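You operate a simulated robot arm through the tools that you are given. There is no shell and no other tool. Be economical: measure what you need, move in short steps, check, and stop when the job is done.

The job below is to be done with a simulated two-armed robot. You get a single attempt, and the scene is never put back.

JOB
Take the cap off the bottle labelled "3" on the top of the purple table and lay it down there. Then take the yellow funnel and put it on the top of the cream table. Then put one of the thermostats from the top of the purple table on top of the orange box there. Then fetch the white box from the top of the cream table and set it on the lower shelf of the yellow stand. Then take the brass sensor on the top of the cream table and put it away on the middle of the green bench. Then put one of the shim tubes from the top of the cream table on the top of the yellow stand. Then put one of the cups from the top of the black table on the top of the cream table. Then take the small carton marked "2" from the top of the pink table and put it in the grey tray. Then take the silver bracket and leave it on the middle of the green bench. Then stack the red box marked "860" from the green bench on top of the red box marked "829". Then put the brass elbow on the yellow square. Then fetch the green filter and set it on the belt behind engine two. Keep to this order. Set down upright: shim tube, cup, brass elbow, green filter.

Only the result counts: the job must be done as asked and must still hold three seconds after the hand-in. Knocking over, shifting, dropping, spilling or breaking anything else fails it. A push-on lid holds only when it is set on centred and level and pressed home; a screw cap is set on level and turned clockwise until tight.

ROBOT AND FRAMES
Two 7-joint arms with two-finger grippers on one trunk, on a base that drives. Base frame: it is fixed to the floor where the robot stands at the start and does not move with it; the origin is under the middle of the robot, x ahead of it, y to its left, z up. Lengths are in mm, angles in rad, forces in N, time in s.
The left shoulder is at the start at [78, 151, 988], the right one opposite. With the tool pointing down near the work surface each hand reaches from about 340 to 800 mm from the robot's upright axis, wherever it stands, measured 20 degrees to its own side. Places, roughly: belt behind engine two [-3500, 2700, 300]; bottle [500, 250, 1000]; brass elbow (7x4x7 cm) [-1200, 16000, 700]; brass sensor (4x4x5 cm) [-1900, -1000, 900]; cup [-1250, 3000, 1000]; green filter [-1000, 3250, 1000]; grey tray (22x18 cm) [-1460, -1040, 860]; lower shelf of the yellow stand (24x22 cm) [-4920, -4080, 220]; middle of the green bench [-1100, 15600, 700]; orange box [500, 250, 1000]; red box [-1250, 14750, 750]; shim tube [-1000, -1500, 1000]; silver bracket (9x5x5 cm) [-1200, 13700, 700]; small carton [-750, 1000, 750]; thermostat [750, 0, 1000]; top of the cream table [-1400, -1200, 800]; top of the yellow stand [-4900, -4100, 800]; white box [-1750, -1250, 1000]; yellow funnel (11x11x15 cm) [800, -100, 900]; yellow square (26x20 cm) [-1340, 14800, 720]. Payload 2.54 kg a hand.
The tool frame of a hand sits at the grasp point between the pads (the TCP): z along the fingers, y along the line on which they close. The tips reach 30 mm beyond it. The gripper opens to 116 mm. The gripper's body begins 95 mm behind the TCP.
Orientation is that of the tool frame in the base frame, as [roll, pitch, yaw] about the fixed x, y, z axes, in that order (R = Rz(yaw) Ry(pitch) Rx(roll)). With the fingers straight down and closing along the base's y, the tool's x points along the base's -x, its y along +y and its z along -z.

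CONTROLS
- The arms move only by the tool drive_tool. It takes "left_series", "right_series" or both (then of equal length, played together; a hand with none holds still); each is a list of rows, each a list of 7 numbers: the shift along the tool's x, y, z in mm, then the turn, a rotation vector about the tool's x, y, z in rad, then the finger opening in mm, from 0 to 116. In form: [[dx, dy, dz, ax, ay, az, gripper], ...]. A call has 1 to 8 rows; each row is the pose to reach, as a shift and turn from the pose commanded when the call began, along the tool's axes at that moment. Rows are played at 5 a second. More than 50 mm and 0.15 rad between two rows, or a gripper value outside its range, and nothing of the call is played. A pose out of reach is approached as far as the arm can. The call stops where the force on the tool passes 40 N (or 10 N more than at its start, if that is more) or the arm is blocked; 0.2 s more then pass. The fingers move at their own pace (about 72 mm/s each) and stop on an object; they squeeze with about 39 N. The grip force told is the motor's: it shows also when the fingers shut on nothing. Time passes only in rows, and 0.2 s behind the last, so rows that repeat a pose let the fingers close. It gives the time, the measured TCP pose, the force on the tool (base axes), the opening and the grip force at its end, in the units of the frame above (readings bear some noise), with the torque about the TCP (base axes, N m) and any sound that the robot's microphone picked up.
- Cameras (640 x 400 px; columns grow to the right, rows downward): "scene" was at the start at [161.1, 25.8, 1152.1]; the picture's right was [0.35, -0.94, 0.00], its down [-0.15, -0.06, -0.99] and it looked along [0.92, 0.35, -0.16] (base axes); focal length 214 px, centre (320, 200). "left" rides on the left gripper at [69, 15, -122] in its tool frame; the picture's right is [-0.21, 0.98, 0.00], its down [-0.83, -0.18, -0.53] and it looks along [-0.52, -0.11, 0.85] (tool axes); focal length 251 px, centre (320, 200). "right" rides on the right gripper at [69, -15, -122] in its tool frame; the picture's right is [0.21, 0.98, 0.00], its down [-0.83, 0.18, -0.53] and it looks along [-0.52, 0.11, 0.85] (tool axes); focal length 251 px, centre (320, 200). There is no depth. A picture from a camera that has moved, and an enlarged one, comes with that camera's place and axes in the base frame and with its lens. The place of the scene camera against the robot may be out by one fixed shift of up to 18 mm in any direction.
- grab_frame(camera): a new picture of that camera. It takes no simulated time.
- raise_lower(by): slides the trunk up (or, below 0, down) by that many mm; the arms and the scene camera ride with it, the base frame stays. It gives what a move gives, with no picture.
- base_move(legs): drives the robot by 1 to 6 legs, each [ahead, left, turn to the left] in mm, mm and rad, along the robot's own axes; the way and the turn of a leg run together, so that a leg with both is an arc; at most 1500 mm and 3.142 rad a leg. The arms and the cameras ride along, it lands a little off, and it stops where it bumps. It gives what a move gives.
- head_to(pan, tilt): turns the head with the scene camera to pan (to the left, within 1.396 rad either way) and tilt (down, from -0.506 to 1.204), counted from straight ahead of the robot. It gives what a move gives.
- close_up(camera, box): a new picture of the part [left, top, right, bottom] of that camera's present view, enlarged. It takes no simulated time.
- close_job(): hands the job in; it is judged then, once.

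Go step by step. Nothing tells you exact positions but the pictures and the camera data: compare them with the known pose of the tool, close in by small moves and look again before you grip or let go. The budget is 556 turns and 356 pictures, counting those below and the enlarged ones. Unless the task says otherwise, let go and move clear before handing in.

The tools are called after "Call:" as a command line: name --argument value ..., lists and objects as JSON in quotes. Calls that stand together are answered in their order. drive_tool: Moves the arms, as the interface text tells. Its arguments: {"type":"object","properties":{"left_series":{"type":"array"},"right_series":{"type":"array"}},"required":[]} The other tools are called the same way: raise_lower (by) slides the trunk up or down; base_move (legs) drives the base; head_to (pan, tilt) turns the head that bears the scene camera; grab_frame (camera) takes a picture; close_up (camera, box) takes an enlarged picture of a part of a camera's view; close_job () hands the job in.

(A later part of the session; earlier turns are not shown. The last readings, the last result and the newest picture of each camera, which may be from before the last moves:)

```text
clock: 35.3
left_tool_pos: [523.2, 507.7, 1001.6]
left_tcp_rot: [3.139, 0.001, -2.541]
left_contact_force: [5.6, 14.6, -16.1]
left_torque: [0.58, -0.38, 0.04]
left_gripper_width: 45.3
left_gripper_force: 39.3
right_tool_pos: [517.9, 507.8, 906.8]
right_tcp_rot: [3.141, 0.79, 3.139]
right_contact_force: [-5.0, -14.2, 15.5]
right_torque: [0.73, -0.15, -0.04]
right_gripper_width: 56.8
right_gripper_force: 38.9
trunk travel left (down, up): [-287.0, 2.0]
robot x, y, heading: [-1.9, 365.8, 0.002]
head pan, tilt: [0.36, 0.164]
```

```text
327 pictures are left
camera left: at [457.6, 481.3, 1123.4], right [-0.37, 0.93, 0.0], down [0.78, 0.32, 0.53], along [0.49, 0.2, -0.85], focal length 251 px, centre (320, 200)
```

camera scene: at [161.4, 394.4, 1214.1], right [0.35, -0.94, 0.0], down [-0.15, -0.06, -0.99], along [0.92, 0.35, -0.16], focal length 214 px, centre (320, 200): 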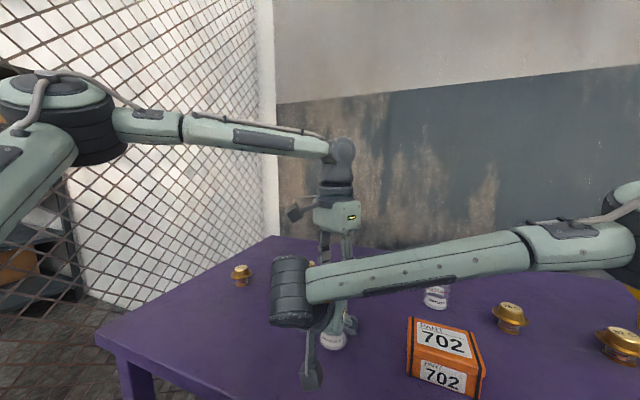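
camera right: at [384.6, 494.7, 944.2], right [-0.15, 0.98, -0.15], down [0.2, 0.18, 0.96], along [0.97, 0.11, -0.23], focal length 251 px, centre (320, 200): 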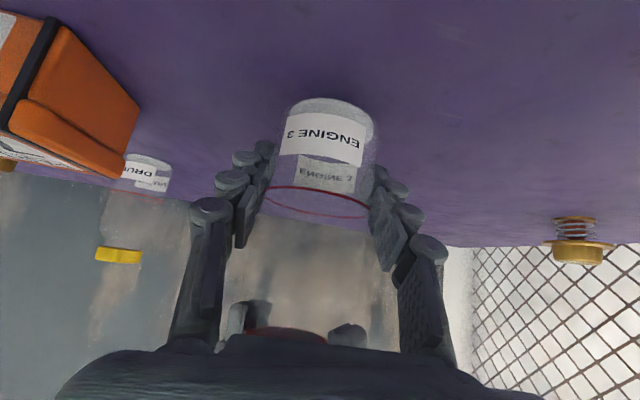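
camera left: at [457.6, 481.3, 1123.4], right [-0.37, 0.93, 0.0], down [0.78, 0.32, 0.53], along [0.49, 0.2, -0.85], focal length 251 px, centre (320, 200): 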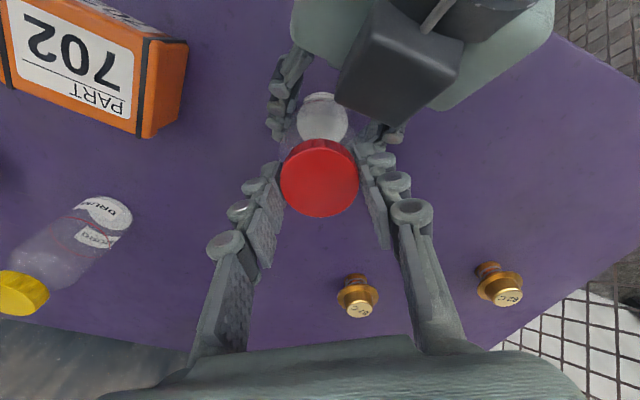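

The bottle holds still and the cap torque is low, so the cap is turning. I repeat more unscrewing cycles, with a small centring correction.

Call:
drive_tool --left_series '[[0, 0, 4, 0, 0, 0, 35], [0, 0, 4, 0, 0, 0, 50], [-1.1, 1.6, 4, 0, 0, 0, 62], [-1.1, 1.6, 4, 0, 0, 0.15, 62], [-1.1, 1.6, 4, 0, 0, 0.3, 62], [-1.1, 1.6, 4, 0, 0, 0.45, 62], [-1.1, 1.6, 4, 0, 0, 0.6, 62]]'

Call:
drive_tool --left_series '[[0, 0, 0, 0, 0, 0.15, 62], [0, 0, 0, 0, 0, 0.3, 62], [0, 0, 0, 0, 0, 0.45, 62], [0, 0, 0, 0, 0, 0.6, 62], [0, 0, 0, 0, 0, 0.6, 50], [0, 0, 0, 0, 0, 0.6, 35], [0, 0, 0, 0, 0, 0.6, 35]]'

Call:
drive_tool --left_series '[[0, 0, 0, 0, 0, -0.15, 35], [0, 0, 0, 0, 0, -0.3, 35], [0, 0, 0, 0, 0, -0.45, 35], [0, 0, -0.5, 0, 0, -0.6, 35], [0, 0, -0.5, 0, 0, -0.75, 35], [0, 0, -1, 0, 0, -0.9, 35], [0, 0, -1, 0, 0, -1.05, 35], [0, 0, -1, 0, 0, -1.2, 35]]'

Call:
drive_tool --left_series '[[0, 0, 0, 0, 0, 0, 50], [0, 0, 0, 0, 0, 0, 62], [0, 0, 0, 0, 0, 0.15, 62], [0, 0, 0, 0, 0, 0.3, 62], [0, 0, 0, 0, 0, 0.45, 62], [0, 0, 0, 0, 0, 0.6, 62]]'

Call:
drive_tool --left_series '[[0, 0, 0, 0, 0, 0.15, 62], [0, 0, 0, 0, 0, 0.3, 62], [0, 0, 0, 0, 0, 0.45, 62], [0, 0, 0, 0, 0, 0.6, 62], [0, 0, 0, 0, 0, 0.6, 50], [0, 0, 0, 0, 0, 0.6, 35], [0, 0, 0, 0, 0, 0.6, 35]]'

Call:
drive_tool --left_series '[[0, 0, 0, 0, 0, -0.15, 35], [0, 0, 0, 0, 0, -0.3, 35], [0, 0, 0, 0, 0, -0.45, 35], [0, 0, -0.5, 0, 0, -0.6, 35], [0, 0, -0.5, 0, 0, -0.75, 35], [0, 0, -1, 0, 0, -0.9, 35], [0, 0, -1, 0, 0, -1.05, 35], [0, 0, -1, 0, 0, -1.2, 35]]'

Call:
drive_tool --left_series '[[0, 0, -2, 0, 0, 0, 35], [0, 0, -4, 0, 0, 0, 35], [0, 0, -4, 0, 0, 0, 35]]'

```text
clock: 36.9
left_tool_pos: [523.0, 509.7, 999.1]
left_tcp_rot: [3.141, 0.001, 3.138]
left_contact_force: [0.1, 1.0, -0.6]
left_torque: [-0.03, 0.01, 0.0]
left_gripper_width: 62.0
left_gripper_force: 0.0
right_tool_pos: [518.2, 509.2, 905.8]
right_tcp_rot: [-3.141, 0.785, 3.139]
right_contact_force: [0.4, 0.5, -0.9]
right_torque: [-0.01, 0.03, 0.01]
right_gripper_width: 56.7
right_gripper_force: 38.7
trunk travel left (down, up): [-287.0, 2.0]
robot x, y, heading: [-0.4, 372.1, -0.001]
head pan, tilt: [0.36, 0.164]
```

```text
clock: 38.5
left_tool_pos: [522.4, 509.2, 998.6]
left_tcp_rot: [-3.141, 0.0, 2.54]
left_contact_force: [-7.5, -7.1, 4.5]
left_torque: [-0.28, 0.17, 0.02]
left_gripper_width: 44.0
left_gripper_force: 38.8
right_tool_pos: [519.0, 510.3, 905.8]
right_tcp_rot: [3.141, 0.787, 3.141]
right_contact_force: [6.8, 5.5, -4.9]
right_torque: [-0.36, 0.53, 0.04]
right_gripper_width: 56.7
right_gripper_force: 38.6
trunk travel left (down, up): [-287.0, 2.0]
robot x, y, heading: [-0.9, 368.8, 0.0]
head pan, tilt: [0.36, 0.164]
```

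```text
clock: 40.3
left_tool_pos: [522.9, 509.7, 999.8]
left_tcp_rot: [3.142, 0.002, -2.54]
left_contact_force: [-2.3, 0.1, 1.3]
left_torque: [0.13, 0.01, 0.0]
left_gripper_width: 45.1
left_gripper_force: 38.9
right_tool_pos: [518.1, 509.8, 904.9]
right_tcp_rot: [-3.141, 0.784, 3.139]
right_contact_force: [2.5, 0.3, -2.1]
right_torque: [-0.18, 0.24, -0.01]
right_gripper_width: 56.5
right_gripper_force: 39.0
trunk travel left (down, up): [-287.0, 2.0]
robot x, y, heading: [-2.3, 368.0, -0.006]
head pan, tilt: [0.36, 0.164]
```

```text
clock: 41.7
left_tool_pos: [523.2, 509.2, 999.4]
left_tcp_rot: [-3.141, -0.001, 3.136]
left_contact_force: [-0.7, -0.3, 0.9]
left_torque: [0.03, 0.0, -0.03]
left_gripper_width: 62.0
left_gripper_force: 0.1
right_tool_pos: [518.2, 509.2, 905.1]
right_tcp_rot: [-3.141, 0.784, 3.141]
right_contact_force: [-0.1, 0.1, -0.1]
right_torque: [0.01, -0.01, -0.01]
right_gripper_width: 56.8
right_gripper_force: 39.7
trunk travel left (down, up): [-287.0, 2.0]
robot x, y, heading: [-0.1, 369.5, 0.001]
head pan, tilt: [0.36, 0.164]
```

```text
clock: 43.3
left_tool_pos: [523.2, 508.1, 1000.2]
left_tcp_rot: [3.141, 0.0, 2.539]
left_contact_force: [-1.8, -1.7, 1.8]
left_torque: [-0.07, 0.08, 0.02]
left_gripper_width: 44.9
left_gripper_force: 38.5
right_tool_pos: [518.6, 510.2, 904.8]
right_tcp_rot: [-3.141, 0.785, -3.141]
right_contact_force: [2.0, 1.7, -1.6]
right_torque: [-0.12, 0.19, 0.0]
right_gripper_width: 56.7
right_gripper_force: 38.5
trunk travel left (down, up): [-287.0, 2.0]
robot x, y, heading: [-1.2, 365.7, -0.002]
head pan, tilt: [0.36, 0.164]
```

```text
clock: 45.1
left_tool_pos: [523.3, 509.2, 1000.2]
left_tcp_rot: [3.141, 0.0, -2.54]
left_contact_force: [-0.3, -1.5, 0.4]
left_torque: [-0.01, 0.01, 0.0]
left_gripper_width: 44.8
left_gripper_force: 38.9
right_tool_pos: [517.7, 510.2, 905.6]
right_tcp_rot: [3.14, 0.784, 3.14]
right_contact_force: [0.5, 0.2, -1.5]
right_torque: [0.01, 0.01, -0.02]
right_gripper_width: 56.8
right_gripper_force: 39.0
trunk travel left (down, up): [-287.0, 2.0]
robot x, y, heading: [0.1, 370.9, -0.002]
head pan, tilt: [0.36, 0.164]
```

```text
clock: 45.9
left_tool_pos: [522.7, 509.5, 1003.9]
left_tcp_rot: [-3.141, -0.002, -2.543]
left_contact_force: [-0.3, 0.3, -0.3]
left_torque: [-0.03, 0.01, 0.0]
left_gripper_width: 44.4
left_gripper_force: 38.5
right_tool_pos: [517.2, 509.0, 905.9]
right_tcp_rot: [-3.141, 0.785, 3.141]
right_contact_force: [0.4, -0.1, -0.9]
right_torque: [0.02, 0.03, 0.02]
right_gripper_width: 56.8
right_gripper_force: 39.2
trunk travel left (down, up): [-287.0, 2.0]
robot x, y, heading: [0.9, 368.4, -0.003]
head pan, tilt: [0.36, 0.164]
```

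No resistance now: the cap is loose. I lift it clear and look.

Call:
drive_tool --left_series '[[0, 0, -20, 0, 0, 0, 35], [0, 0, -45, 0, 0, 0, 35], [0, 0, -45, 0, 0, 0, 35]]'

Call:
grab_frame --camera "left"

Call:
grab_frame --camera "right"

```text
clock: 46.7
left_tool_pos: [522.7, 509.1, 1050.9]
left_tcp_rot: [3.142, 0.001, -2.543]
left_contact_force: [-0.1, -0.4, -0.1]
left_torque: [0.02, -0.02, -0.01]
left_gripper_width: 44.6
left_gripper_force: 38.9
right_tool_pos: [518.7, 509.0, 903.8]
right_tcp_rot: [3.141, 0.784, 3.14]
right_contact_force: [-0.7, -0.7, -1.0]
right_torque: [0.0, 0.0, 0.01]
right_gripper_width: 56.6
right_gripper_force: 39.3
trunk travel left (down, up): [-287.0, 2.0]
robot x, y, heading: [-1.1, 369.9, -0.002]
head pan, tilt: [0.36, 0.164]
```

```text
326 pictures are left
camera left: at [457.2, 483.4, 1172.2], right [-0.37, 0.93, 0.0], down [0.78, 0.32, 0.53], along [0.5, 0.2, -0.85], focal length 251 px, centre (320, 200)
```

left: 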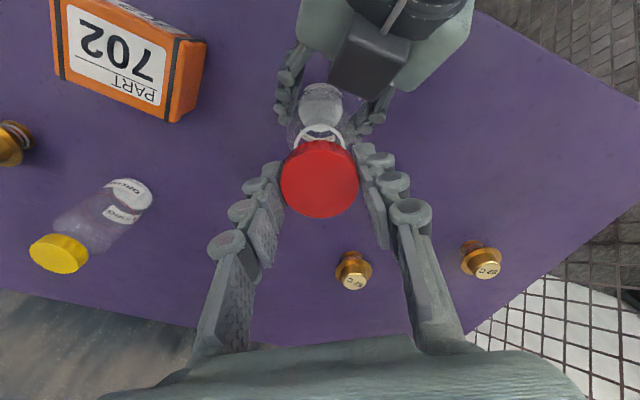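

```text
325 pictures are left
camera right: at [384.1, 494.5, 943.1], right [-0.15, 0.98, -0.15], down [0.21, 0.18, 0.96], along [0.97, 0.11, -0.23], focal length 251 px, centre (320, 200)
```

right: 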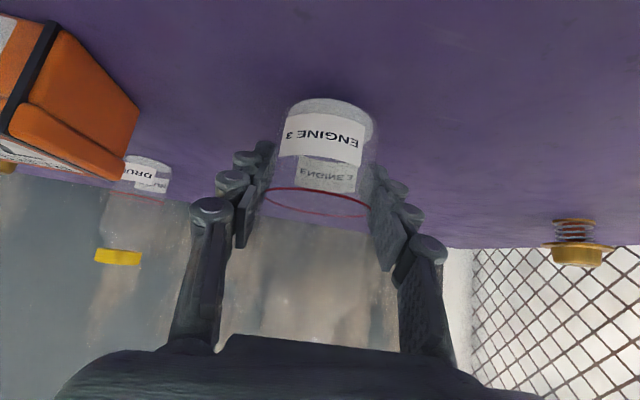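

The cap is off. I carry it to the free left part of the table near [480, 680].

Call:
drive_tool --left_series '[[-15, 40, -5, 0, 0, 0, 35], [-30, 82, -5, 0, 0, 0.1, 35], [-45, 124, 0, 0, 0, 0.25, 35], [-60.8, 165, 30, 0, 0, 0.4, 35], [-60.8, 165, 70, 0, 0, 0.5, 35], [-60.8, 165, 110, 0, 0, 0.6, 35], [-60.8, 165, 150, 0, 0, 0.6, 35], [-60.8, 165, 150, 0, 0, 0.6, 35]]'

Call:
grab_frame --camera "left"

Call:
grab_frame --camera "scene"

```text
refused: row 4 steps farther than a row can; nothing moved
```

```text
324 pictures are left
camera left: at [457.2, 483.4, 1172.2], right [-0.37, 0.93, 0.0], down [0.78, 0.32, 0.53], along [0.5, 0.2, -0.85], focal length 251 px, centre (320, 200)
```

left: 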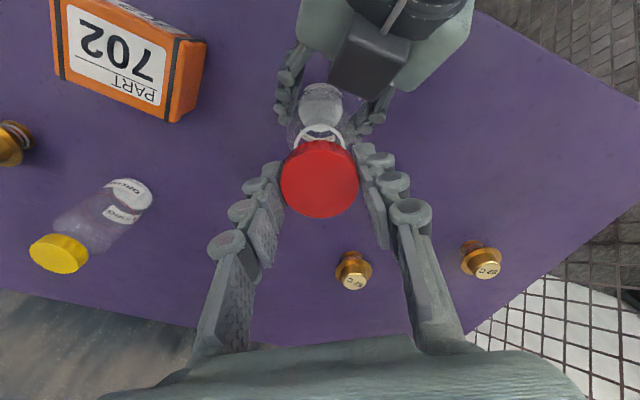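

```text
323 pictures are left
camera scene: at [161.5, 394.4, 1214.0], right [0.35, -0.94, 0.0], down [-0.15, -0.06, -0.99], along [0.92, 0.35, -0.16], focal length 214 px, centre (320, 200)
```

scene: 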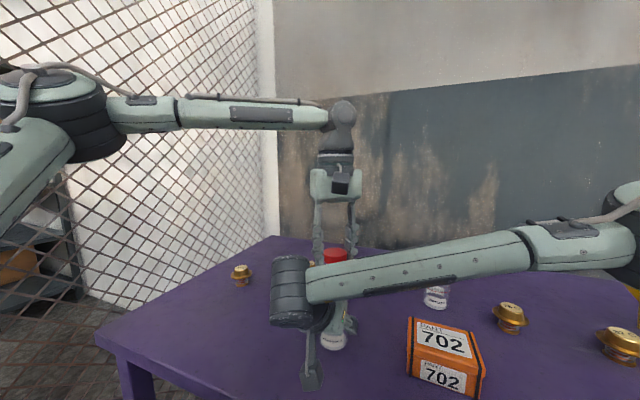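

A row stepped too far, so nothing moved. I resend with shorter steps.

Call:
drive_tool --left_series '[[-15, 40, -5, 0, 0, 0, 35], [-30, 80, -5, 0, 0, 0.1, 35], [-45, 120, 0, 0, 0, 0.25, 35], [-60.8, 160, 15, 0, 0, 0.4, 35], [-60.8, 165, 55, 0, 0, 0.5, 35], [-60.8, 165, 100, 0, 0, 0.6, 35], [-60.8, 165, 145, 0, 0, 0.6, 35], [-60.8, 165, 145, 0, 0, 0.6, 35]]'

Call:
grab_frame --camera "scene"

```text
clock: 48.5
left_tool_pos: [479.5, 680.5, 903.2]
left_tcp_rot: [3.141, 0.001, 3.141]
left_contact_force: [0.2, -0.2, 0.1]
left_torque: [0.01, -0.02, 0.0]
left_gripper_width: 44.3
left_gripper_force: 39.4
right_tool_pos: [518.0, 509.4, 905.3]
right_tcp_rot: [-3.141, 0.786, 3.141]
right_contact_force: [0.9, 0.5, -0.1]
right_torque: [0.02, 0.0, 0.0]
right_gripper_width: 56.7
right_gripper_force: 39.1
trunk travel left (down, up): [-287.0, 2.0]
robot x, y, heading: [1.5, 370.1, -0.003]
head pan, tilt: [0.36, 0.164]
```

```text
322 pictures are left
camera scene: at [161.3, 394.4, 1214.1], right [0.35, -0.94, 0.0], down [-0.15, -0.06, -0.99], along [0.92, 0.35, -0.16], focal length 214 px, centre (320, 200)
```

scene: 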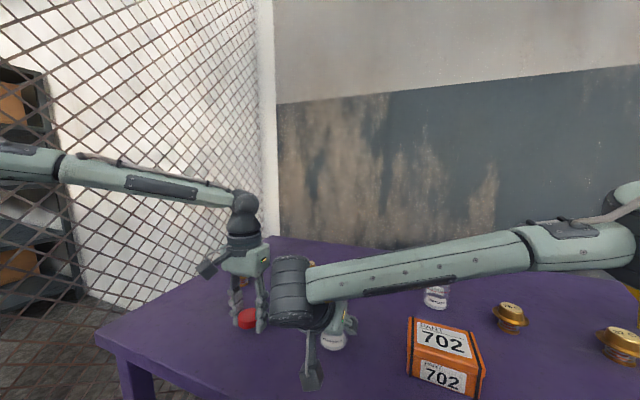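

Next I lower the cap gently to the table until I feel contact.

Call:
drive_tool --left_series '[[0, 0, 12, 0, 0, 0, 35], [0, 0, 20, 0, 0, 0, 35], [0, 0, 23, 0, 0, 0, 35], [0, 0, 23, 0, 0, 0, 35]]'

```text
clock: 49.5
left_tool_pos: [480.4, 680.4, 882.0]
left_tcp_rot: [3.141, 0.0, 3.141]
left_contact_force: [-0.3, -0.8, -0.6]
left_torque: [-0.02, 0.0, 0.03]
left_gripper_width: 43.6
left_gripper_force: 39.1
right_tool_pos: [519.4, 509.7, 905.1]
right_tcp_rot: [-3.141, 0.786, 3.139]
right_contact_force: [1.4, -0.5, -0.7]
right_torque: [-0.02, 0.02, 0.04]
right_gripper_width: 56.8
right_gripper_force: 39.0
trunk travel left (down, up): [-287.0, 2.0]
robot x, y, heading: [-2.1, 369.2, 0.004]
head pan, tilt: [0.36, 0.164]
```

Call:
drive_tool --left_series '[[0, 0, 2, 0, 0, 0, 35], [0, 0, 4, 0, 0, 0, 35], [0, 0, 4, 0, 0, 0, 35]]'

Call:
close_up --camera "left" --box '[220, 110, 420, 240]'

```text
clock: 50.3
left_tool_pos: [480.4, 679.7, 879.5]
left_tcp_rot: [3.139, 0.003, 3.139]
left_contact_force: [-0.9, 3.8, 11.5]
left_torque: [-0.02, 0.07, -0.02]
left_gripper_width: 43.6
left_gripper_force: 38.6
right_tool_pos: [517.5, 509.7, 905.5]
right_tcp_rot: [-3.141, 0.786, 3.138]
right_contact_force: [-0.6, -0.1, -1.5]
right_torque: [0.0, -0.02, 0.02]
right_gripper_width: 56.7
right_gripper_force: 38.5
trunk travel left (down, up): [-287.0, 2.0]
robot x, y, heading: [1.3, 367.7, 0.001]
head pan, tilt: [0.36, 0.164]
```

```text
3.08 times, centred on (320, 175) of left
camera zoom: at [410.7, 695.1, 1001.0], right [0.22, 0.98, 0.0], down [0.82, -0.18, 0.54], along [0.52, -0.11, -0.84], focal length 774 px, centre (320, 277)
```

zoom: 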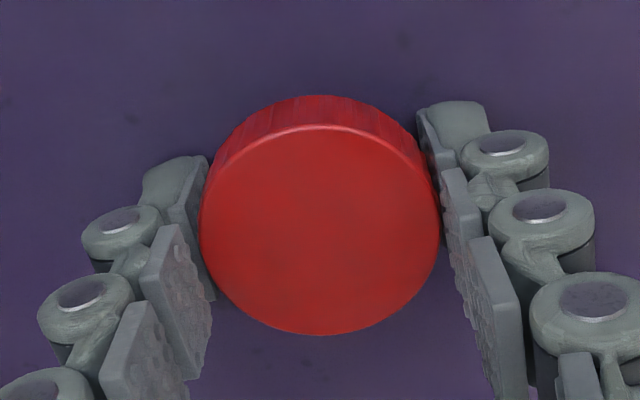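

The cap rests on the table. I release, lift the left hand, and return the bottle to its place.

Call:
drive_tool --left_series '[[0, 0, -3, 0, 0, 0, 45], [0, 0, -3, 0, 0, 0, 60], [0, 0, -3, 0, 0, 0, 75], [0, 0, -40, 0, 0, 0, 75], [0, 0, -85, 0, 0, 0, 75], [0, 0, -130, 0, 0, 0, 75], [0, 0, -170, 0, 0, 0, 75], [0, 0, -170, 0, 0, 0, 75]]'

Call:
drive_tool --right_series '[[-14, -13, 14, 0, 0, 0, 40], [-28, -26, 28, 0, 0, 0, 40], [-42, -39, 42, 0, 0, 0, 40], [-55.2, -51, 55.1, 0, 0, 0, 40], [-52, -51, 58, 0, 0, 0, 40], [-47, -51, 63.2, 0, 0, 0, 40], [-47, -51, 63.2, 0, 0, 0, 40]]'

Call:
grab_frame --camera "scene"

Call:
grab_frame --camera "right"

```text
clock: 52.1
left_tool_pos: [480.8, 680.3, 1047.8]
left_tcp_rot: [3.141, 0.001, 3.139]
left_contact_force: [-0.2, -1.7, 0.0]
left_torque: [-0.05, 0.0, -0.01]
left_gripper_width: 74.9
left_gripper_force: 0.1
right_tool_pos: [518.5, 509.1, 906.1]
right_tcp_rot: [3.14, 0.786, 3.14]
right_contact_force: [0.2, 0.0, -0.7]
right_torque: [-0.01, 0.02, -0.01]
right_gripper_width: 56.6
right_gripper_force: 38.8
trunk travel left (down, up): [-287.0, 2.0]
robot x, y, heading: [-1.0, 366.3, -0.0]
head pan, tilt: [0.36, 0.164]
```

```text
clock: 53.7
left_tool_pos: [480.3, 679.4, 1048.1]
left_tcp_rot: [3.142, -0.001, 3.14]
left_contact_force: [-0.6, 0.8, 0.1]
left_torque: [-0.03, -0.02, -0.02]
left_gripper_width: 74.9
left_gripper_force: 0.1
right_tool_pos: [596.3, 458.7, 895.3]
right_tcp_rot: [-3.141, 0.786, 3.141]
right_contact_force: [-1.2, 0.0, -1.1]
right_torque: [0.02, -0.03, -0.02]
right_gripper_width: 56.5
right_gripper_force: 39.1
trunk travel left (down, up): [-287.0, 2.0]
robot x, y, heading: [-0.1, 371.4, -0.003]
head pan, tilt: [0.36, 0.164]
```

```text
320 pictures are left
camera scene: at [161.4, 394.4, 1214.1], right [0.35, -0.94, 0.0], down [-0.15, -0.06, -0.99], along [0.92, 0.35, -0.16], focal length 214 px, centre (320, 200)
```

scene: 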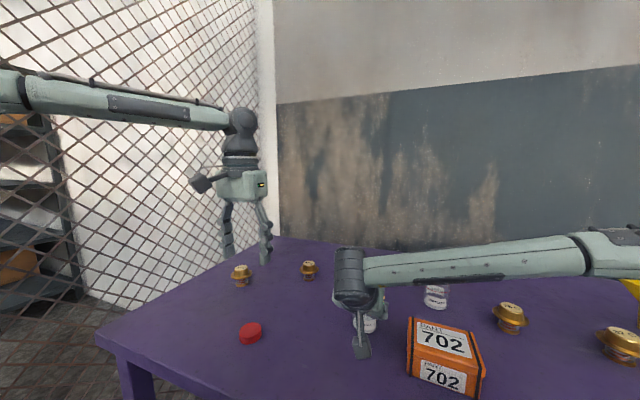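

```text
319 pictures are left
camera right: at [461.3, 443.5, 932.4], right [-0.15, 0.98, -0.15], down [0.21, 0.18, 0.96], along [0.97, 0.11, -0.23], focal length 251 px, centre (320, 200)
```

right: 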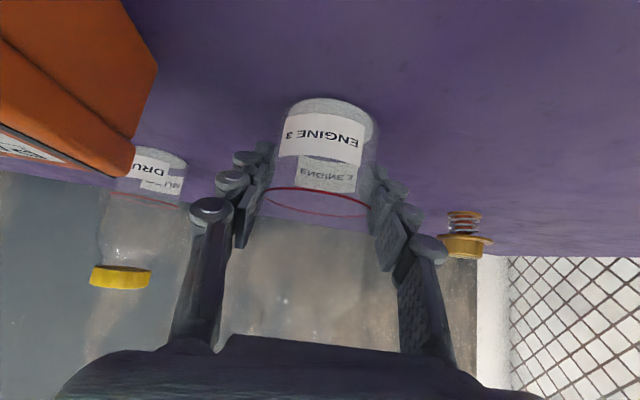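

I lower a little more until the bottle bottom touches.

Call:
drive_tool --right_series '[[1.0, 0, 1.0, 0, 0, 0, 40], [2.1, 0, 2.1, 0, 0, 0, 40], [2.1, 0, 2.1, 0, 0, 0, 40]]'

```text
clock: 54.5
left_tool_pos: [480.9, 679.4, 1049.9]
left_tcp_rot: [-3.14, 0.001, 3.141]
left_contact_force: [-0.6, 0.6, 0.1]
left_torque: [0.02, -0.01, -0.02]
left_gripper_width: 75.1
left_gripper_force: 0.1
right_tool_pos: [594.2, 458.2, 893.1]
right_tcp_rot: [3.141, 0.788, 3.14]
right_contact_force: [-0.4, -1.3, 8.4]
right_torque: [-0.14, -0.29, -0.01]
right_gripper_width: 56.6
right_gripper_force: 39.8
trunk travel left (down, up): [-287.0, 2.0]
robot x, y, heading: [-0.5, 369.5, -0.004]
head pan, tilt: [0.36, 0.164]
```

Contact at 8 N. I open and withdraw along the fingers.

Call:
drive_tool --right_series '[[-1.2, 0, -1.2, 0, 0, 0, 45], [-1.2, 0, -1.2, 0, 0, 0, 62], [-1.2, 0, -1.2, 0, 0, 0, 80], [-1.2, 0, -1.2, 0, 0, 0, 100], [-1, 0, -45, 0, 0, 0, 100], [-1, 0, -90, 0, 0, 0, 100], [-1, 0, -125, 0, 0, 0, 100], [-1, 0, -125, 0, 0, 0, 100]]'

Call:
grab_frame --camera "right"

```text
clock: 56.3
left_tool_pos: [481.2, 680.7, 1048.6]
left_tcp_rot: [3.141, 0.001, 3.139]
left_contact_force: [-1.2, -0.6, 0.3]
left_torque: [0.0, -0.01, -0.03]
left_gripper_width: 75.2
left_gripper_force: 0.0
right_tool_pos: [507.5, 457.9, 980.0]
right_tcp_rot: [-3.141, 0.784, 3.139]
right_contact_force: [0.8, -0.1, -1.1]
right_torque: [0.01, 0.0, -0.01]
right_gripper_width: 100.2
right_gripper_force: 0.0
trunk travel left (down, up): [-287.0, 2.0]
robot x, y, heading: [0.5, 368.3, 0.001]
head pan, tilt: [0.36, 0.164]
```

```text
318 pictures are left
camera right: at [373.3, 443.0, 1018.2], right [-0.15, 0.98, -0.15], down [0.21, 0.18, 0.96], along [0.97, 0.11, -0.23], focal length 251 px, centre (320, 200)
```

right: 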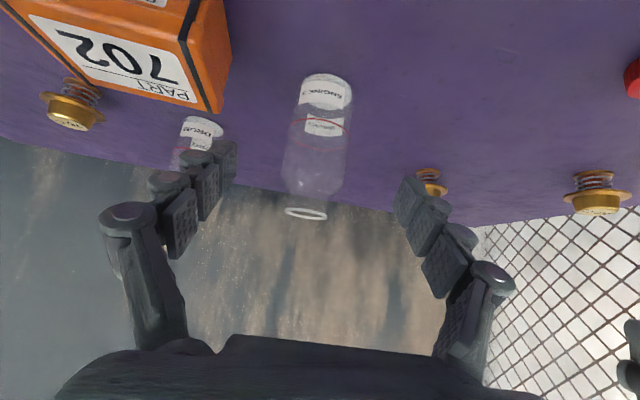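

Step one is done: the bottle stands open at its place and the cap lies on the table. I bring the right hand back to pointing down and drive right toward the funnel.

Call:
drive_tool --right_series '[[-1, -18, -35, 0, 0.11, 0, 100], [-2, -36, -70, 0, 0.22, 0, 100], [-3, -54, -105, 0, 0.33, 0, 100], [-4, -72, -140, 0, 0.45, 0, 100], [-5, -90, -175, 0, 0.56, 0, 100], [-6, -110, -210, 0, 0.67, 0, 100], [-7, -130, -247, 0, 0.785, 0, 100], [-7, -130, -247, 0, 0.785, 0, 100]]'

Call:
base_move --legs '[[0, -240, 0]]'

Call:
head_to --pan -0.3 --tilt 0.75

Call:
grab_frame --camera "scene"

Call:
grab_frame --camera "right"

```text
clock: 58.1
left_tool_pos: [480.1, 678.5, 1047.1]
left_tcp_rot: [3.141, 0.0, 3.141]
left_contact_force: [-0.2, -0.2, -0.7]
left_torque: [-0.03, 0.0, -0.02]
left_gripper_width: 75.1
left_gripper_force: 0.1
right_tool_pos: [336.6, 329.7, 1160.3]
right_tcp_rot: [-3.141, -0.002, -3.141]
right_contact_force: [0.7, -0.6, -1.1]
right_torque: [0.02, -0.03, -0.04]
right_gripper_width: 99.8
right_gripper_force: 0.1
trunk travel left (down, up): [-287.0, 2.0]
robot x, y, heading: [-3.8, 369.2, 0.007]
head pan, tilt: [0.36, 0.164]
```

```text
clock: 61.1
left_tool_pos: [481.4, 438.7, 1048.8]
left_tcp_rot: [-3.141, -0.002, 3.141]
left_contact_force: [0.2, -0.4, -0.2]
left_torque: [0.04, -0.01, 0.05]
left_gripper_width: 75.2
left_gripper_force: 0.0
right_tool_pos: [337.0, 87.1, 1160.6]
right_tcp_rot: [-3.141, 0.0, 3.14]
right_contact_force: [-0.8, -0.9, -0.4]
right_torque: [-0.02, 0.0, 0.0]
right_gripper_width: 100.0
right_gripper_force: 0.0
trunk travel left (down, up): [-287.0, 2.0]
robot x, y, heading: [1.3, 128.0, -0.001]
head pan, tilt: [0.36, 0.164]
```

```text
clock: 62.1
left_tool_pos: [480.8, 437.6, 1046.7]
left_tcp_rot: [3.141, 0.0, 3.141]
left_contact_force: [0.5, -0.5, 0.2]
left_torque: [0.01, -0.02, 0.01]
left_gripper_width: 75.1
left_gripper_force: 0.1
right_tool_pos: [336.0, 88.6, 1159.1]
right_tcp_rot: [-3.141, -0.001, 3.141]
right_contact_force: [-0.3, -0.1, 0.0]
right_torque: [0.0, 0.0, -0.01]
right_gripper_width: 99.9
right_gripper_force: 0.1
trunk travel left (down, up): [-287.0, 2.0]
robot x, y, heading: [-0.0, 126.7, 0.003]
head pan, tilt: [-0.3, 0.75]
```

```text
317 pictures are left
camera scene: at [153.3, 96.5, 1161.1], right [-0.3, -0.96, 0.0], down [-0.65, 0.2, -0.73], along [0.7, -0.22, -0.68], focal length 214 px, centre (320, 200)
```

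scene: 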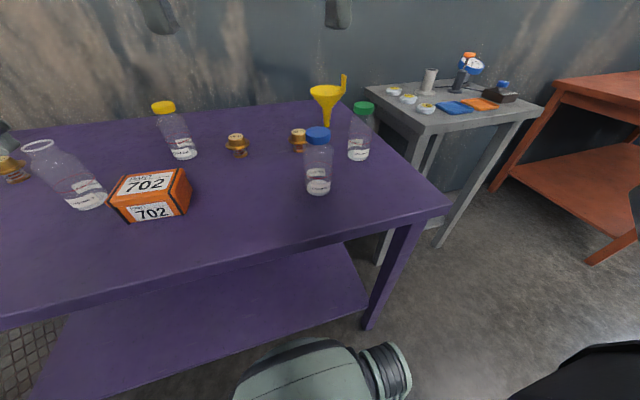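

```text
316 pictures are left
camera right: at [268.5, 72.8, 1283.0], right [-0.21, 0.98, 0.0], down [0.83, 0.18, 0.53], along [0.52, 0.11, -0.85], focal length 251 px, centre (320, 200)
```

right: 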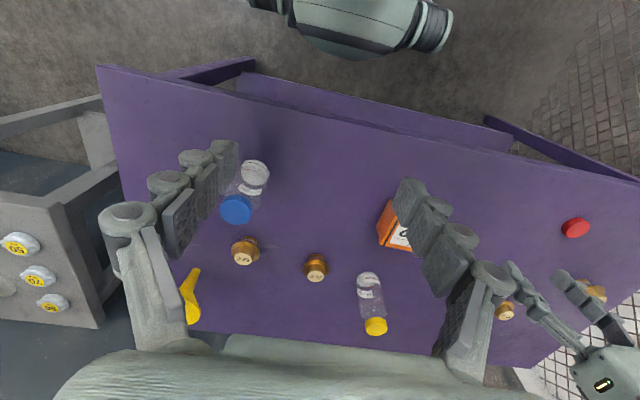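

The funnel stands near the back right corner. I zoom in to see how it can be gripped.

Call:
close_up --camera "scene" --box '[280, 60, 400, 200]'

Call:
close_up --camera "right" --box '[110, 230, 280, 340]'

```text
2.86 times, centred on (340, 130) of scene
camera zoom: at [153.3, 96.5, 1161.1], right [-0.3, -0.96, 0.0], down [-0.65, 0.2, -0.73], along [0.7, -0.22, -0.68], focal length 613 px, centre (263, 400)
```

zoom: 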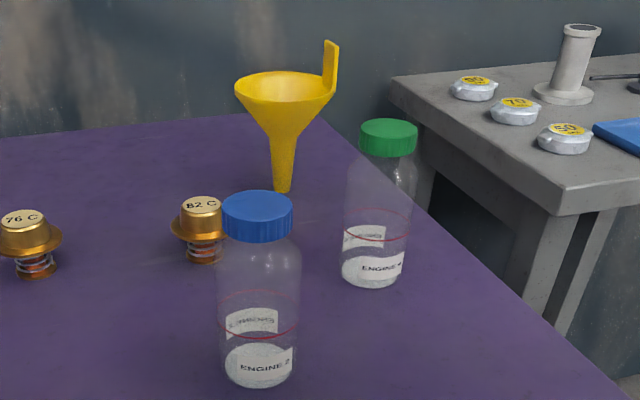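

```text
3.64 times, centred on (195, 285) of right
camera zoom: at [268.5, 72.8, 1283.0], right [-0.21, 0.98, 0.0], down [0.83, 0.18, 0.53], along [0.52, 0.11, -0.85], focal length 914 px, centre (774, -109)
```

zoom: 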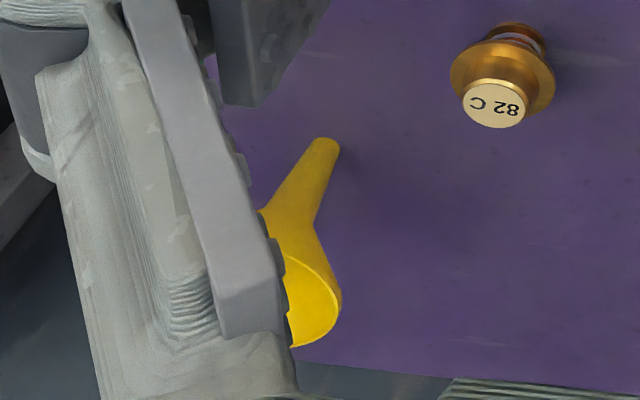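

The funnel's handle tab stands at about [838, -195, 950–995], flat across Y. I'll grip the tab with the right hand tilted forward, passing high over the green bottle.

Call:
base_move --legs '[[0, -150, 0]]'

Call:
drive_tool --right_series '[[-39, -16, 0, 0, -0.13, 0, 100], [-78, -33, 0, 0, -0.26, 0, 90], [-117, -50, 0, 0, -0.39, 0, 80], [-156, -66, 10, 0, -0.52, 0, 70], [-195, -83, 20, 0, -0.65, 0, 60], [-234, -100, 35, 0, -0.78, 0, 60], [-273, -116, 50, 0, -0.92, 0, 60], [-314, -133, 65, 0, -1.05, 0, 60]]'

Call:
grab_frame --camera "right"

Call:
grab_frame --camera "scene"

```text
clock: 64.2
left_tool_pos: [480.7, 288.4, 1047.8]
left_tcp_rot: [3.141, 0.001, 3.14]
left_contact_force: [0.3, 0.6, 0.5]
left_torque: [0.0, -0.03, -0.02]
left_gripper_width: 75.4
left_gripper_force: 0.0
right_tool_pos: [336.7, -62.8, 1159.3]
right_tcp_rot: [3.14, 0.0, 3.14]
right_contact_force: [1.1, -0.5, -1.3]
right_torque: [0.02, -0.03, -0.01]
right_gripper_width: 100.2
right_gripper_force: 0.1
trunk travel left (down, up): [-287.0, 2.0]
robot x, y, heading: [-0.7, -24.1, -0.005]
head pan, tilt: [-0.3, 0.75]
```

```text
clock: 66.0
left_tool_pos: [481.3, 287.3, 1048.1]
left_tcp_rot: [-3.14, 0.001, 3.141]
left_contact_force: [-0.4, 0.2, 0.0]
left_torque: [0.04, 0.03, 0.0]
left_gripper_width: 74.9
left_gripper_force: 0.1
right_tool_pos: [650.3, -197.5, 1094.4]
right_tcp_rot: [-3.139, 1.054, -3.141]
right_contact_force: [0.5, 0.4, 0.4]
right_torque: [-0.01, 0.01, 0.02]
right_gripper_width: 59.6
right_gripper_force: 0.0
trunk travel left (down, up): [-287.0, 2.0]
robot x, y, heading: [0.5, -22.0, -0.005]
head pan, tilt: [-0.3, 0.75]
```

```text
313 pictures are left
camera right: at [511.4, -212.3, 1095.9], right [-0.11, 0.98, -0.19], down [-0.05, 0.18, 0.98], along [0.99, 0.11, 0.03], focal length 251 px, centre (320, 200)
```

right: 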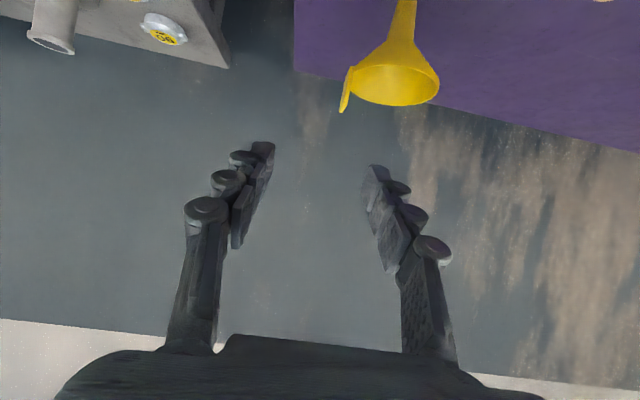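

```text
312 pictures are left
camera scene: at [153.4, -54.3, 1160.9], right [-0.3, -0.95, 0.0], down [-0.65, 0.2, -0.73], along [0.7, -0.22, -0.68], focal length 214 px, centre (320, 200)
```

scene: 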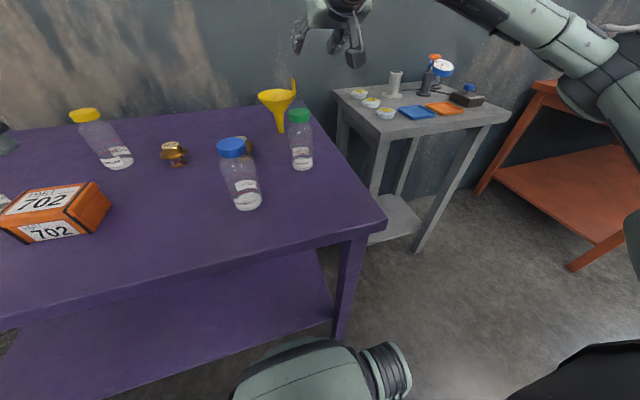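

From this view the tab is near y -170. I advance partway and look again to triangulate.

Call:
drive_tool --right_series '[[0, 13, 40, 0, 0, 0, 60], [0, 26, 75, 0, 0, 0, 60], [0, 26, 75, 0, 0, 0, 60]]'

Call:
grab_frame --camera "right"

```text
clock: 66.8
left_tool_pos: [479.8, 287.7, 1047.4]
left_tcp_rot: [3.141, 0.0, 3.139]
left_contact_force: [0.3, 0.6, 0.0]
left_torque: [0.0, -0.01, -0.01]
left_gripper_width: 75.2
left_gripper_force: 0.1
right_tool_pos: [716.7, -169.5, 1057.9]
right_tcp_rot: [3.141, 1.051, 3.141]
right_contact_force: [-0.1, 0.8, -0.1]
right_torque: [0.02, 0.0, 0.0]
right_gripper_width: 60.0
right_gripper_force: 0.1
trunk travel left (down, up): [-287.0, 2.0]
robot x, y, heading: [-1.6, -22.7, 0.001]
head pan, tilt: [-0.3, 0.75]
```

```text
311 pictures are left
camera right: at [576.6, -184.9, 1059.6], right [-0.1, 0.98, -0.19], down [-0.05, 0.18, 0.98], along [0.99, 0.11, 0.03], focal length 251 px, centre (320, 200)
```

right: 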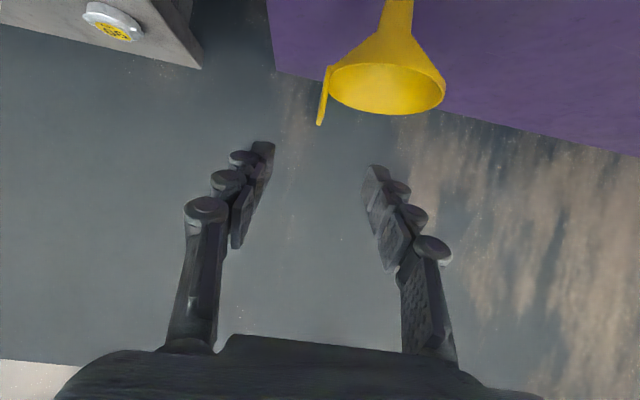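

Combined: tab top about [803, -171, 997]. I close in to 40 mm short and look again.

Call:
drive_tool --right_series '[[9, -1, 35, 0, 0, 0, 60], [18, -2, 70, 0, 0, 0, 60], [18, -2, 70, 0, 0, 0, 60]]'

Call:
grab_frame --camera "right"

Call:
close_up --camera "scene" --box '[200, 0, 420, 180]'

```text
clock: 67.6
left_tool_pos: [479.7, 287.9, 1047.6]
left_tcp_rot: [-3.141, 0.0, 3.141]
left_contact_force: [0.0, -0.2, 0.0]
left_torque: [0.0, 0.01, -0.02]
left_gripper_width: 74.9
left_gripper_force: 0.1
right_tool_pos: [766.3, -171.8, 1007.9]
right_tcp_rot: [-3.141, 1.05, 3.141]
right_contact_force: [0.2, 1.0, -0.7]
right_torque: [-0.05, 0.02, 0.0]
right_gripper_width: 60.0
right_gripper_force: 0.2
trunk travel left (down, up): [-287.0, 2.0]
robot x, y, heading: [-1.1, -19.9, -0.002]
head pan, tilt: [-0.3, 0.75]
```

```text
310 pictures are left
camera right: at [627.3, -187.3, 1008.9], right [-0.1, 0.98, -0.19], down [-0.05, 0.18, 0.98], along [0.99, 0.11, 0.03], focal length 251 px, centre (320, 200)
```

right: 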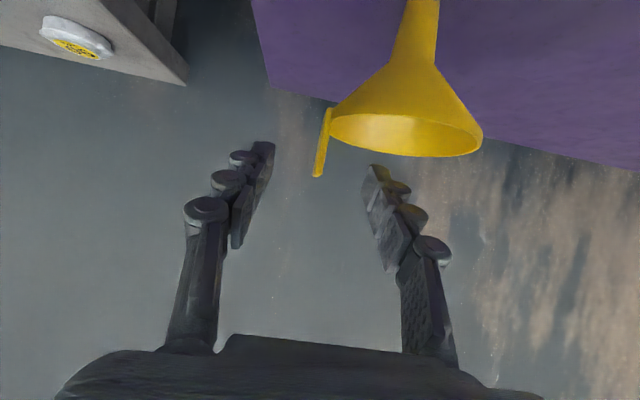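

```text
2.22 times, centred on (310, 90) of scene
camera zoom: at [152.8, -53.9, 1161.1], right [-0.3, -0.95, 0.0], down [-0.65, 0.2, -0.73], along [0.7, -0.22, -0.68], focal length 477 px, centre (342, 444)
```

zoom: 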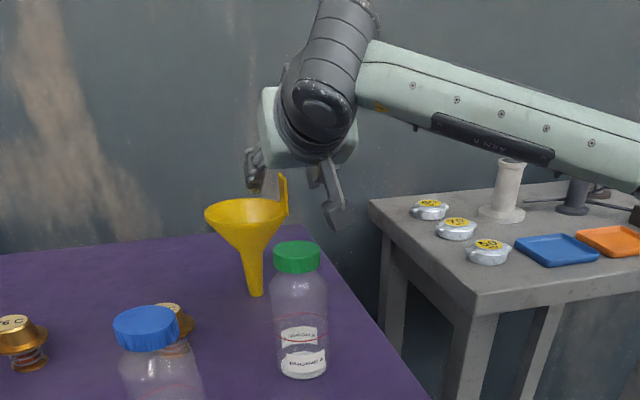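

The tab is aligned in y with the fingers. I advance the last 48 mm and close gently.

Call:
drive_tool --right_series '[[-2, -1, 25, 0, 0, 0, 60], [-4, -1, 48, 0, 0, 0, 60], [-4, -1, 48, 0, 0, 0, 60]]'

Call:
grab_frame --camera "right"

Call:
close_up --camera "scene" --box '[220, 20, 380, 150]'

```text
clock: 68.4
left_tool_pos: [480.1, 287.9, 1048.6]
left_tcp_rot: [3.142, 0.0, 3.14]
left_contact_force: [-0.5, 0.1, -0.2]
left_torque: [0.02, 0.01, 0.05]
left_gripper_width: 75.2
left_gripper_force: 0.0
right_tool_pos: [810.2, -173.0, 986.7]
right_tcp_rot: [-3.141, 1.053, 3.14]
right_contact_force: [-0.2, 0.5, 0.0]
right_torque: [0.0, 0.01, 0.02]
right_gripper_width: 60.0
right_gripper_force: 0.0
trunk travel left (down, up): [-287.0, 2.0]
robot x, y, heading: [-1.6, -26.2, 0.0]
head pan, tilt: [-0.3, 0.75]
```

```text
308 pictures are left
camera right: at [671.1, -188.5, 989.1], right [-0.1, 0.98, -0.19], down [-0.05, 0.18, 0.98], along [0.99, 0.11, 0.03], focal length 251 px, centre (320, 200)
```

right: 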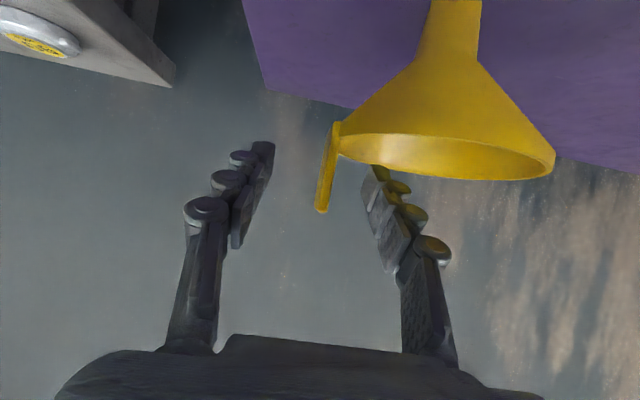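

```text
3.08 times, centred on (300, 85) of scene
camera zoom: at [152.9, -53.9, 1161.0], right [-0.3, -0.95, 0.0], down [-0.65, 0.2, -0.73], along [0.7, -0.22, -0.68], focal length 660 px, centre (382, 554)
```

zoom: 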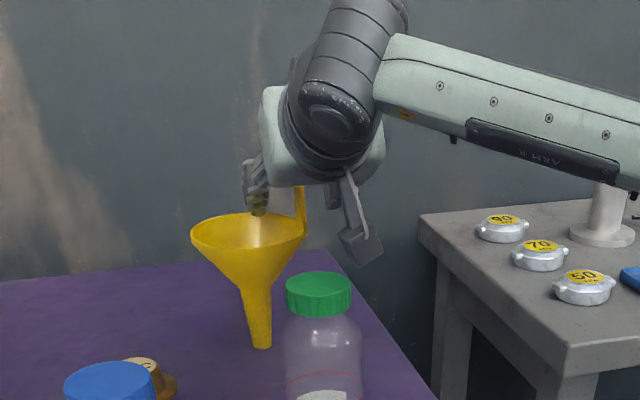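

The tab lies between the fingers. I close on it.

Call:
drive_tool --right_series '[[0, 0, 0, 0, 0, 0, 40], [0, 0, 0, 0, 0, 0, 25], [0, 0, 0, 0, 0, 0, 12], [0, 0, 0, 0, 0, 0, 2], [0, 0, 0, 0, 0, 0, 2], [0, 0, 0, 0, 0, 0, 2]]'

Call:
grab_frame --camera "right"

```text
clock: 69.8
left_tool_pos: [481.6, 288.0, 1048.5]
left_tcp_rot: [3.141, 0.001, 3.141]
left_contact_force: [0.1, -0.2, 1.1]
left_torque: [-0.03, -0.01, -0.03]
left_gripper_width: 75.1
left_gripper_force: 0.0
right_tool_pos: [810.9, -172.6, 988.1]
right_tcp_rot: [3.14, 1.052, 3.138]
right_contact_force: [-0.6, 1.1, -0.6]
right_torque: [0.04, 0.0, 0.03]
right_gripper_width: 6.0
right_gripper_force: 31.9
trunk travel left (down, up): [-287.0, 2.0]
robot x, y, heading: [-2.8, -23.1, -0.004]
head pan, tilt: [-0.3, 0.75]
```

```text
306 pictures are left
camera right: at [670.9, -188.2, 989.2], right [-0.1, 0.98, -0.19], down [-0.05, 0.18, 0.98], along [0.99, 0.11, 0.03], focal length 251 px, centre (320, 200)
```

right: 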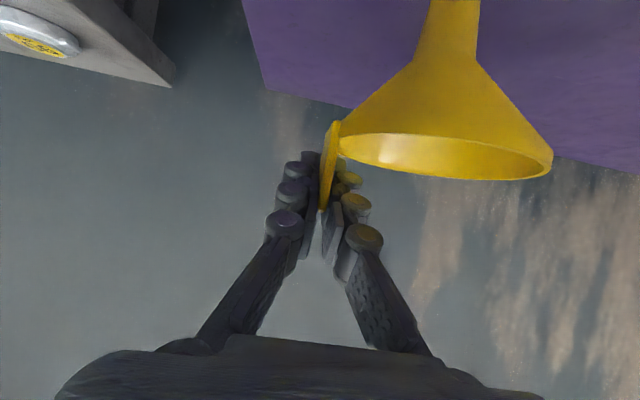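

Tab gripped (6 mm). I lift straight up and check.

Call:
drive_tool --right_series '[[-17, 0, -10, 0, 0, 0, 2], [-52, 0, -30, 0, 0, 0, 2], [-87, 0, -50, 0, 0, 0, 2], [-121, 0, -70, 0, 0, 0, 2], [-147, 0, -84, 0, 0, 0, 2], [-147, 0, -84, 0, 0, 0, 2]]'

Call:
grab_frame --camera "right"

Call:
grab_frame --camera "scene"

```text
clock: 71.2
left_tool_pos: [481.1, 287.9, 1047.8]
left_tcp_rot: [-3.14, 0.0, 3.139]
left_contact_force: [-0.4, 0.3, 0.4]
left_torque: [-0.01, -0.01, 0.01]
left_gripper_width: 75.0
left_gripper_force: 0.2
right_tool_pos: [810.5, -173.5, 1156.2]
right_tcp_rot: [3.14, 1.05, 3.139]
right_contact_force: [0.4, -0.1, -0.3]
right_torque: [-0.03, 0.01, -0.03]
right_gripper_width: 5.9
right_gripper_force: 31.9
trunk travel left (down, up): [-287.0, 2.0]
robot x, y, heading: [-3.9, -23.0, -0.003]
head pan, tilt: [-0.3, 0.75]
```

```text
305 pictures are left
camera right: at [671.1, -188.4, 1158.1], right [-0.11, 0.98, -0.19], down [-0.05, 0.18, 0.98], along [0.99, 0.11, 0.03], focal length 251 px, centre (320, 200)
```

right: 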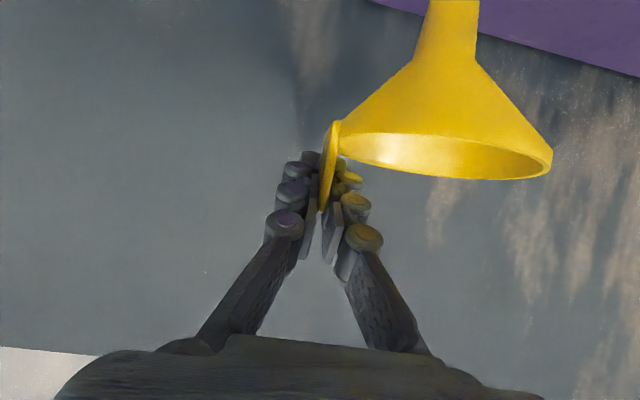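

```text
304 pictures are left
camera scene: at [153.2, -54.0, 1160.9], right [-0.3, -0.95, 0.0], down [-0.65, 0.2, -0.73], along [0.7, -0.22, -0.68], focal length 214 px, centre (320, 200)
```

scene: 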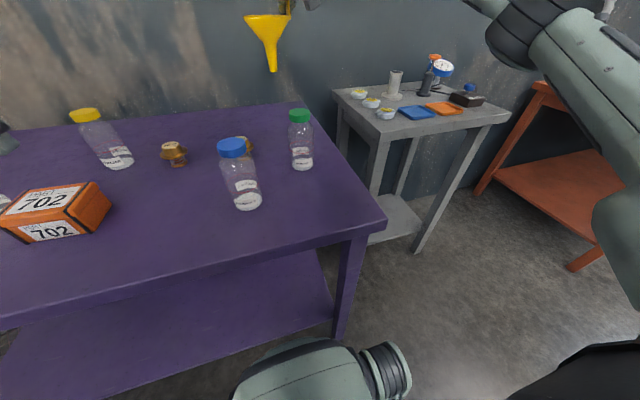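

The funnel is held well. I pull the hand back toward the body, back the base off the table and turn toward the cream table.

Call:
drive_tool --right_series '[[22, 0, -40, 0, 0, 0, 2], [44, 0, -80, 0, 0, 0, 2], [66, 0, -120, 0, 0, 0, 2], [88, 0, -160, 0, 0, 0, 2], [110, 0, -200, 0, 0, 0, 2], [132, 0, -240, 0, 0, 0, 2], [154, 0, -275, 0, 0, 0, 2]]'

Call:
base_move --legs '[[-350, 0, 0], [0, 0, -1.2]]'

Call:
head_to --pan -0.9 --tilt 0.4

Call:
grab_frame --camera "scene"

```text
clock: 72.8
left_tool_pos: [480.2, 288.0, 1048.5]
left_tcp_rot: [3.141, -0.001, 3.139]
left_contact_force: [-0.7, -0.4, 0.8]
left_torque: [0.03, 0.02, 0.01]
left_gripper_width: 75.0
left_gripper_force: 0.1
right_tool_pos: [493.9, -173.7, 1159.5]
right_tcp_rot: [3.14, 1.051, 3.138]
right_contact_force: [-1.1, 0.8, -1.0]
right_torque: [-0.03, -0.02, -0.02]
right_gripper_width: 5.8
right_gripper_force: 31.8
trunk travel left (down, up): [-287.0, 2.0]
robot x, y, heading: [-2.2, -22.2, -0.002]
head pan, tilt: [-0.3, 0.75]
```

```text
clock: 78.2
left_tool_pos: [109.9, -360.6, 1048.3]
left_tcp_rot: [3.141, 0.001, 1.936]
left_contact_force: [-0.2, 0.0, 0.4]
left_torque: [0.02, 0.0, 0.0]
left_gripper_width: 75.0
left_gripper_force: 0.0
right_tool_pos: [-315.0, -536.7, 1158.2]
right_tcp_rot: [3.141, 1.051, 1.933]
right_contact_force: [-0.3, -0.5, -0.1]
right_torque: [-0.02, 0.05, 0.02]
right_gripper_width: 6.0
right_gripper_force: 32.0
trunk travel left (down, up): [-287.0, 2.0]
robot x, y, heading: [-349.4, -23.8, -1.209]
head pan, tilt: [-0.3, 0.75]
```

```text
clock: 79.2
left_tool_pos: [110.3, -359.4, 1048.0]
left_tcp_rot: [-3.141, -0.001, 1.934]
left_contact_force: [0.3, 0.9, -0.2]
left_torque: [0.01, -0.02, 0.03]
left_gripper_width: 75.0
left_gripper_force: 0.0
right_tool_pos: [-315.2, -538.6, 1161.0]
right_tcp_rot: [-3.141, 1.05, 1.933]
right_contact_force: [0.8, 0.4, -1.1]
right_torque: [-0.04, 0.08, 0.01]
right_gripper_width: 6.0
right_gripper_force: 32.2
trunk travel left (down, up): [-287.0, 2.0]
robot x, y, heading: [-349.4, -19.0, -1.206]
head pan, tilt: [-0.901, 0.4]
```

```text
303 pictures are left
camera scene: at [-368.4, -171.3, 1192.0], right [-0.86, 0.51, 0.0], down [0.2, 0.33, -0.92], along [-0.47, -0.79, -0.39], focal length 214 px, centre (320, 200)
```

scene: 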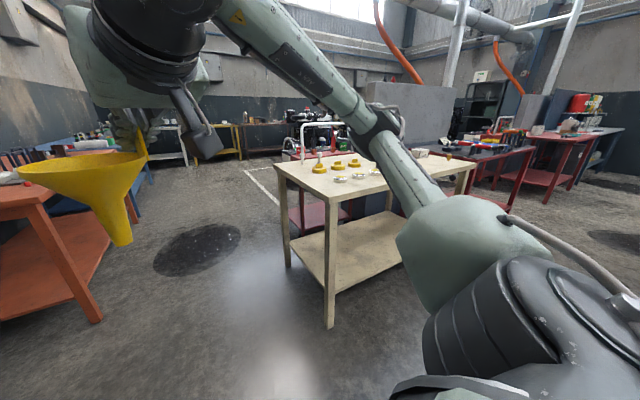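

The cream table is visible behind the arm. I turn further to face it.

Call:
base_move --legs '[[0, 0, -1.0]]'

Call:
head_to --pan 0.15 --tilt 0.4

Call:
grab_frame --camera "scene"

```text
clock: 82.2
left_tool_pos: [-385.6, -592.5, 1047.7]
left_tcp_rot: [3.141, 0.0, 0.936]
left_contact_force: [-0.3, 0.3, -0.3]
left_torque: [-0.01, -0.06, -0.02]
left_gripper_width: 75.3
left_gripper_force: 0.0
right_tool_pos: [-765.4, -330.8, 1158.9]
right_tcp_rot: [-3.14, 1.051, 0.937]
right_contact_force: [-0.2, -0.2, -1.0]
right_torque: [0.01, 0.02, -0.02]
right_gripper_width: 5.8
right_gripper_force: 32.0
trunk travel left (down, up): [-287.0, 2.0]
robot x, y, heading: [-352.2, -22.6, -2.202]
head pan, tilt: [-0.901, 0.4]
```

```text
clock: 83.5
left_tool_pos: [-385.6, -592.1, 1047.8]
left_tcp_rot: [-3.142, 0.0, 0.937]
left_contact_force: [0.0, 0.8, 0.3]
left_torque: [0.0, -0.03, 0.01]
left_gripper_width: 75.2
left_gripper_force: 0.0
right_tool_pos: [-765.8, -331.4, 1159.0]
right_tcp_rot: [3.141, 1.051, 0.936]
right_contact_force: [0.4, 0.1, -1.7]
right_torque: [0.03, 0.06, 0.01]
right_gripper_width: 6.1
right_gripper_force: 31.8
trunk travel left (down, up): [-287.0, 2.0]
robot x, y, heading: [-350.3, -21.4, -2.205]
head pan, tilt: [0.15, 0.4]
```

```text
302 pictures are left
camera scene: at [-428.7, -164.9, 1192.1], right [-0.89, 0.47, 0.0], down [0.18, 0.34, -0.92], along [-0.43, -0.82, -0.39], focal length 214 px, centre (320, 200)
```

scene: 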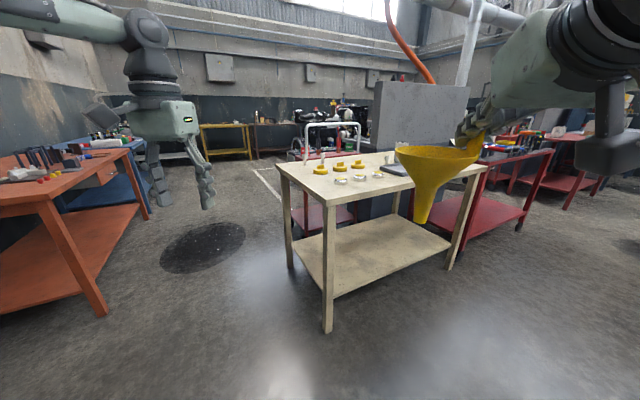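

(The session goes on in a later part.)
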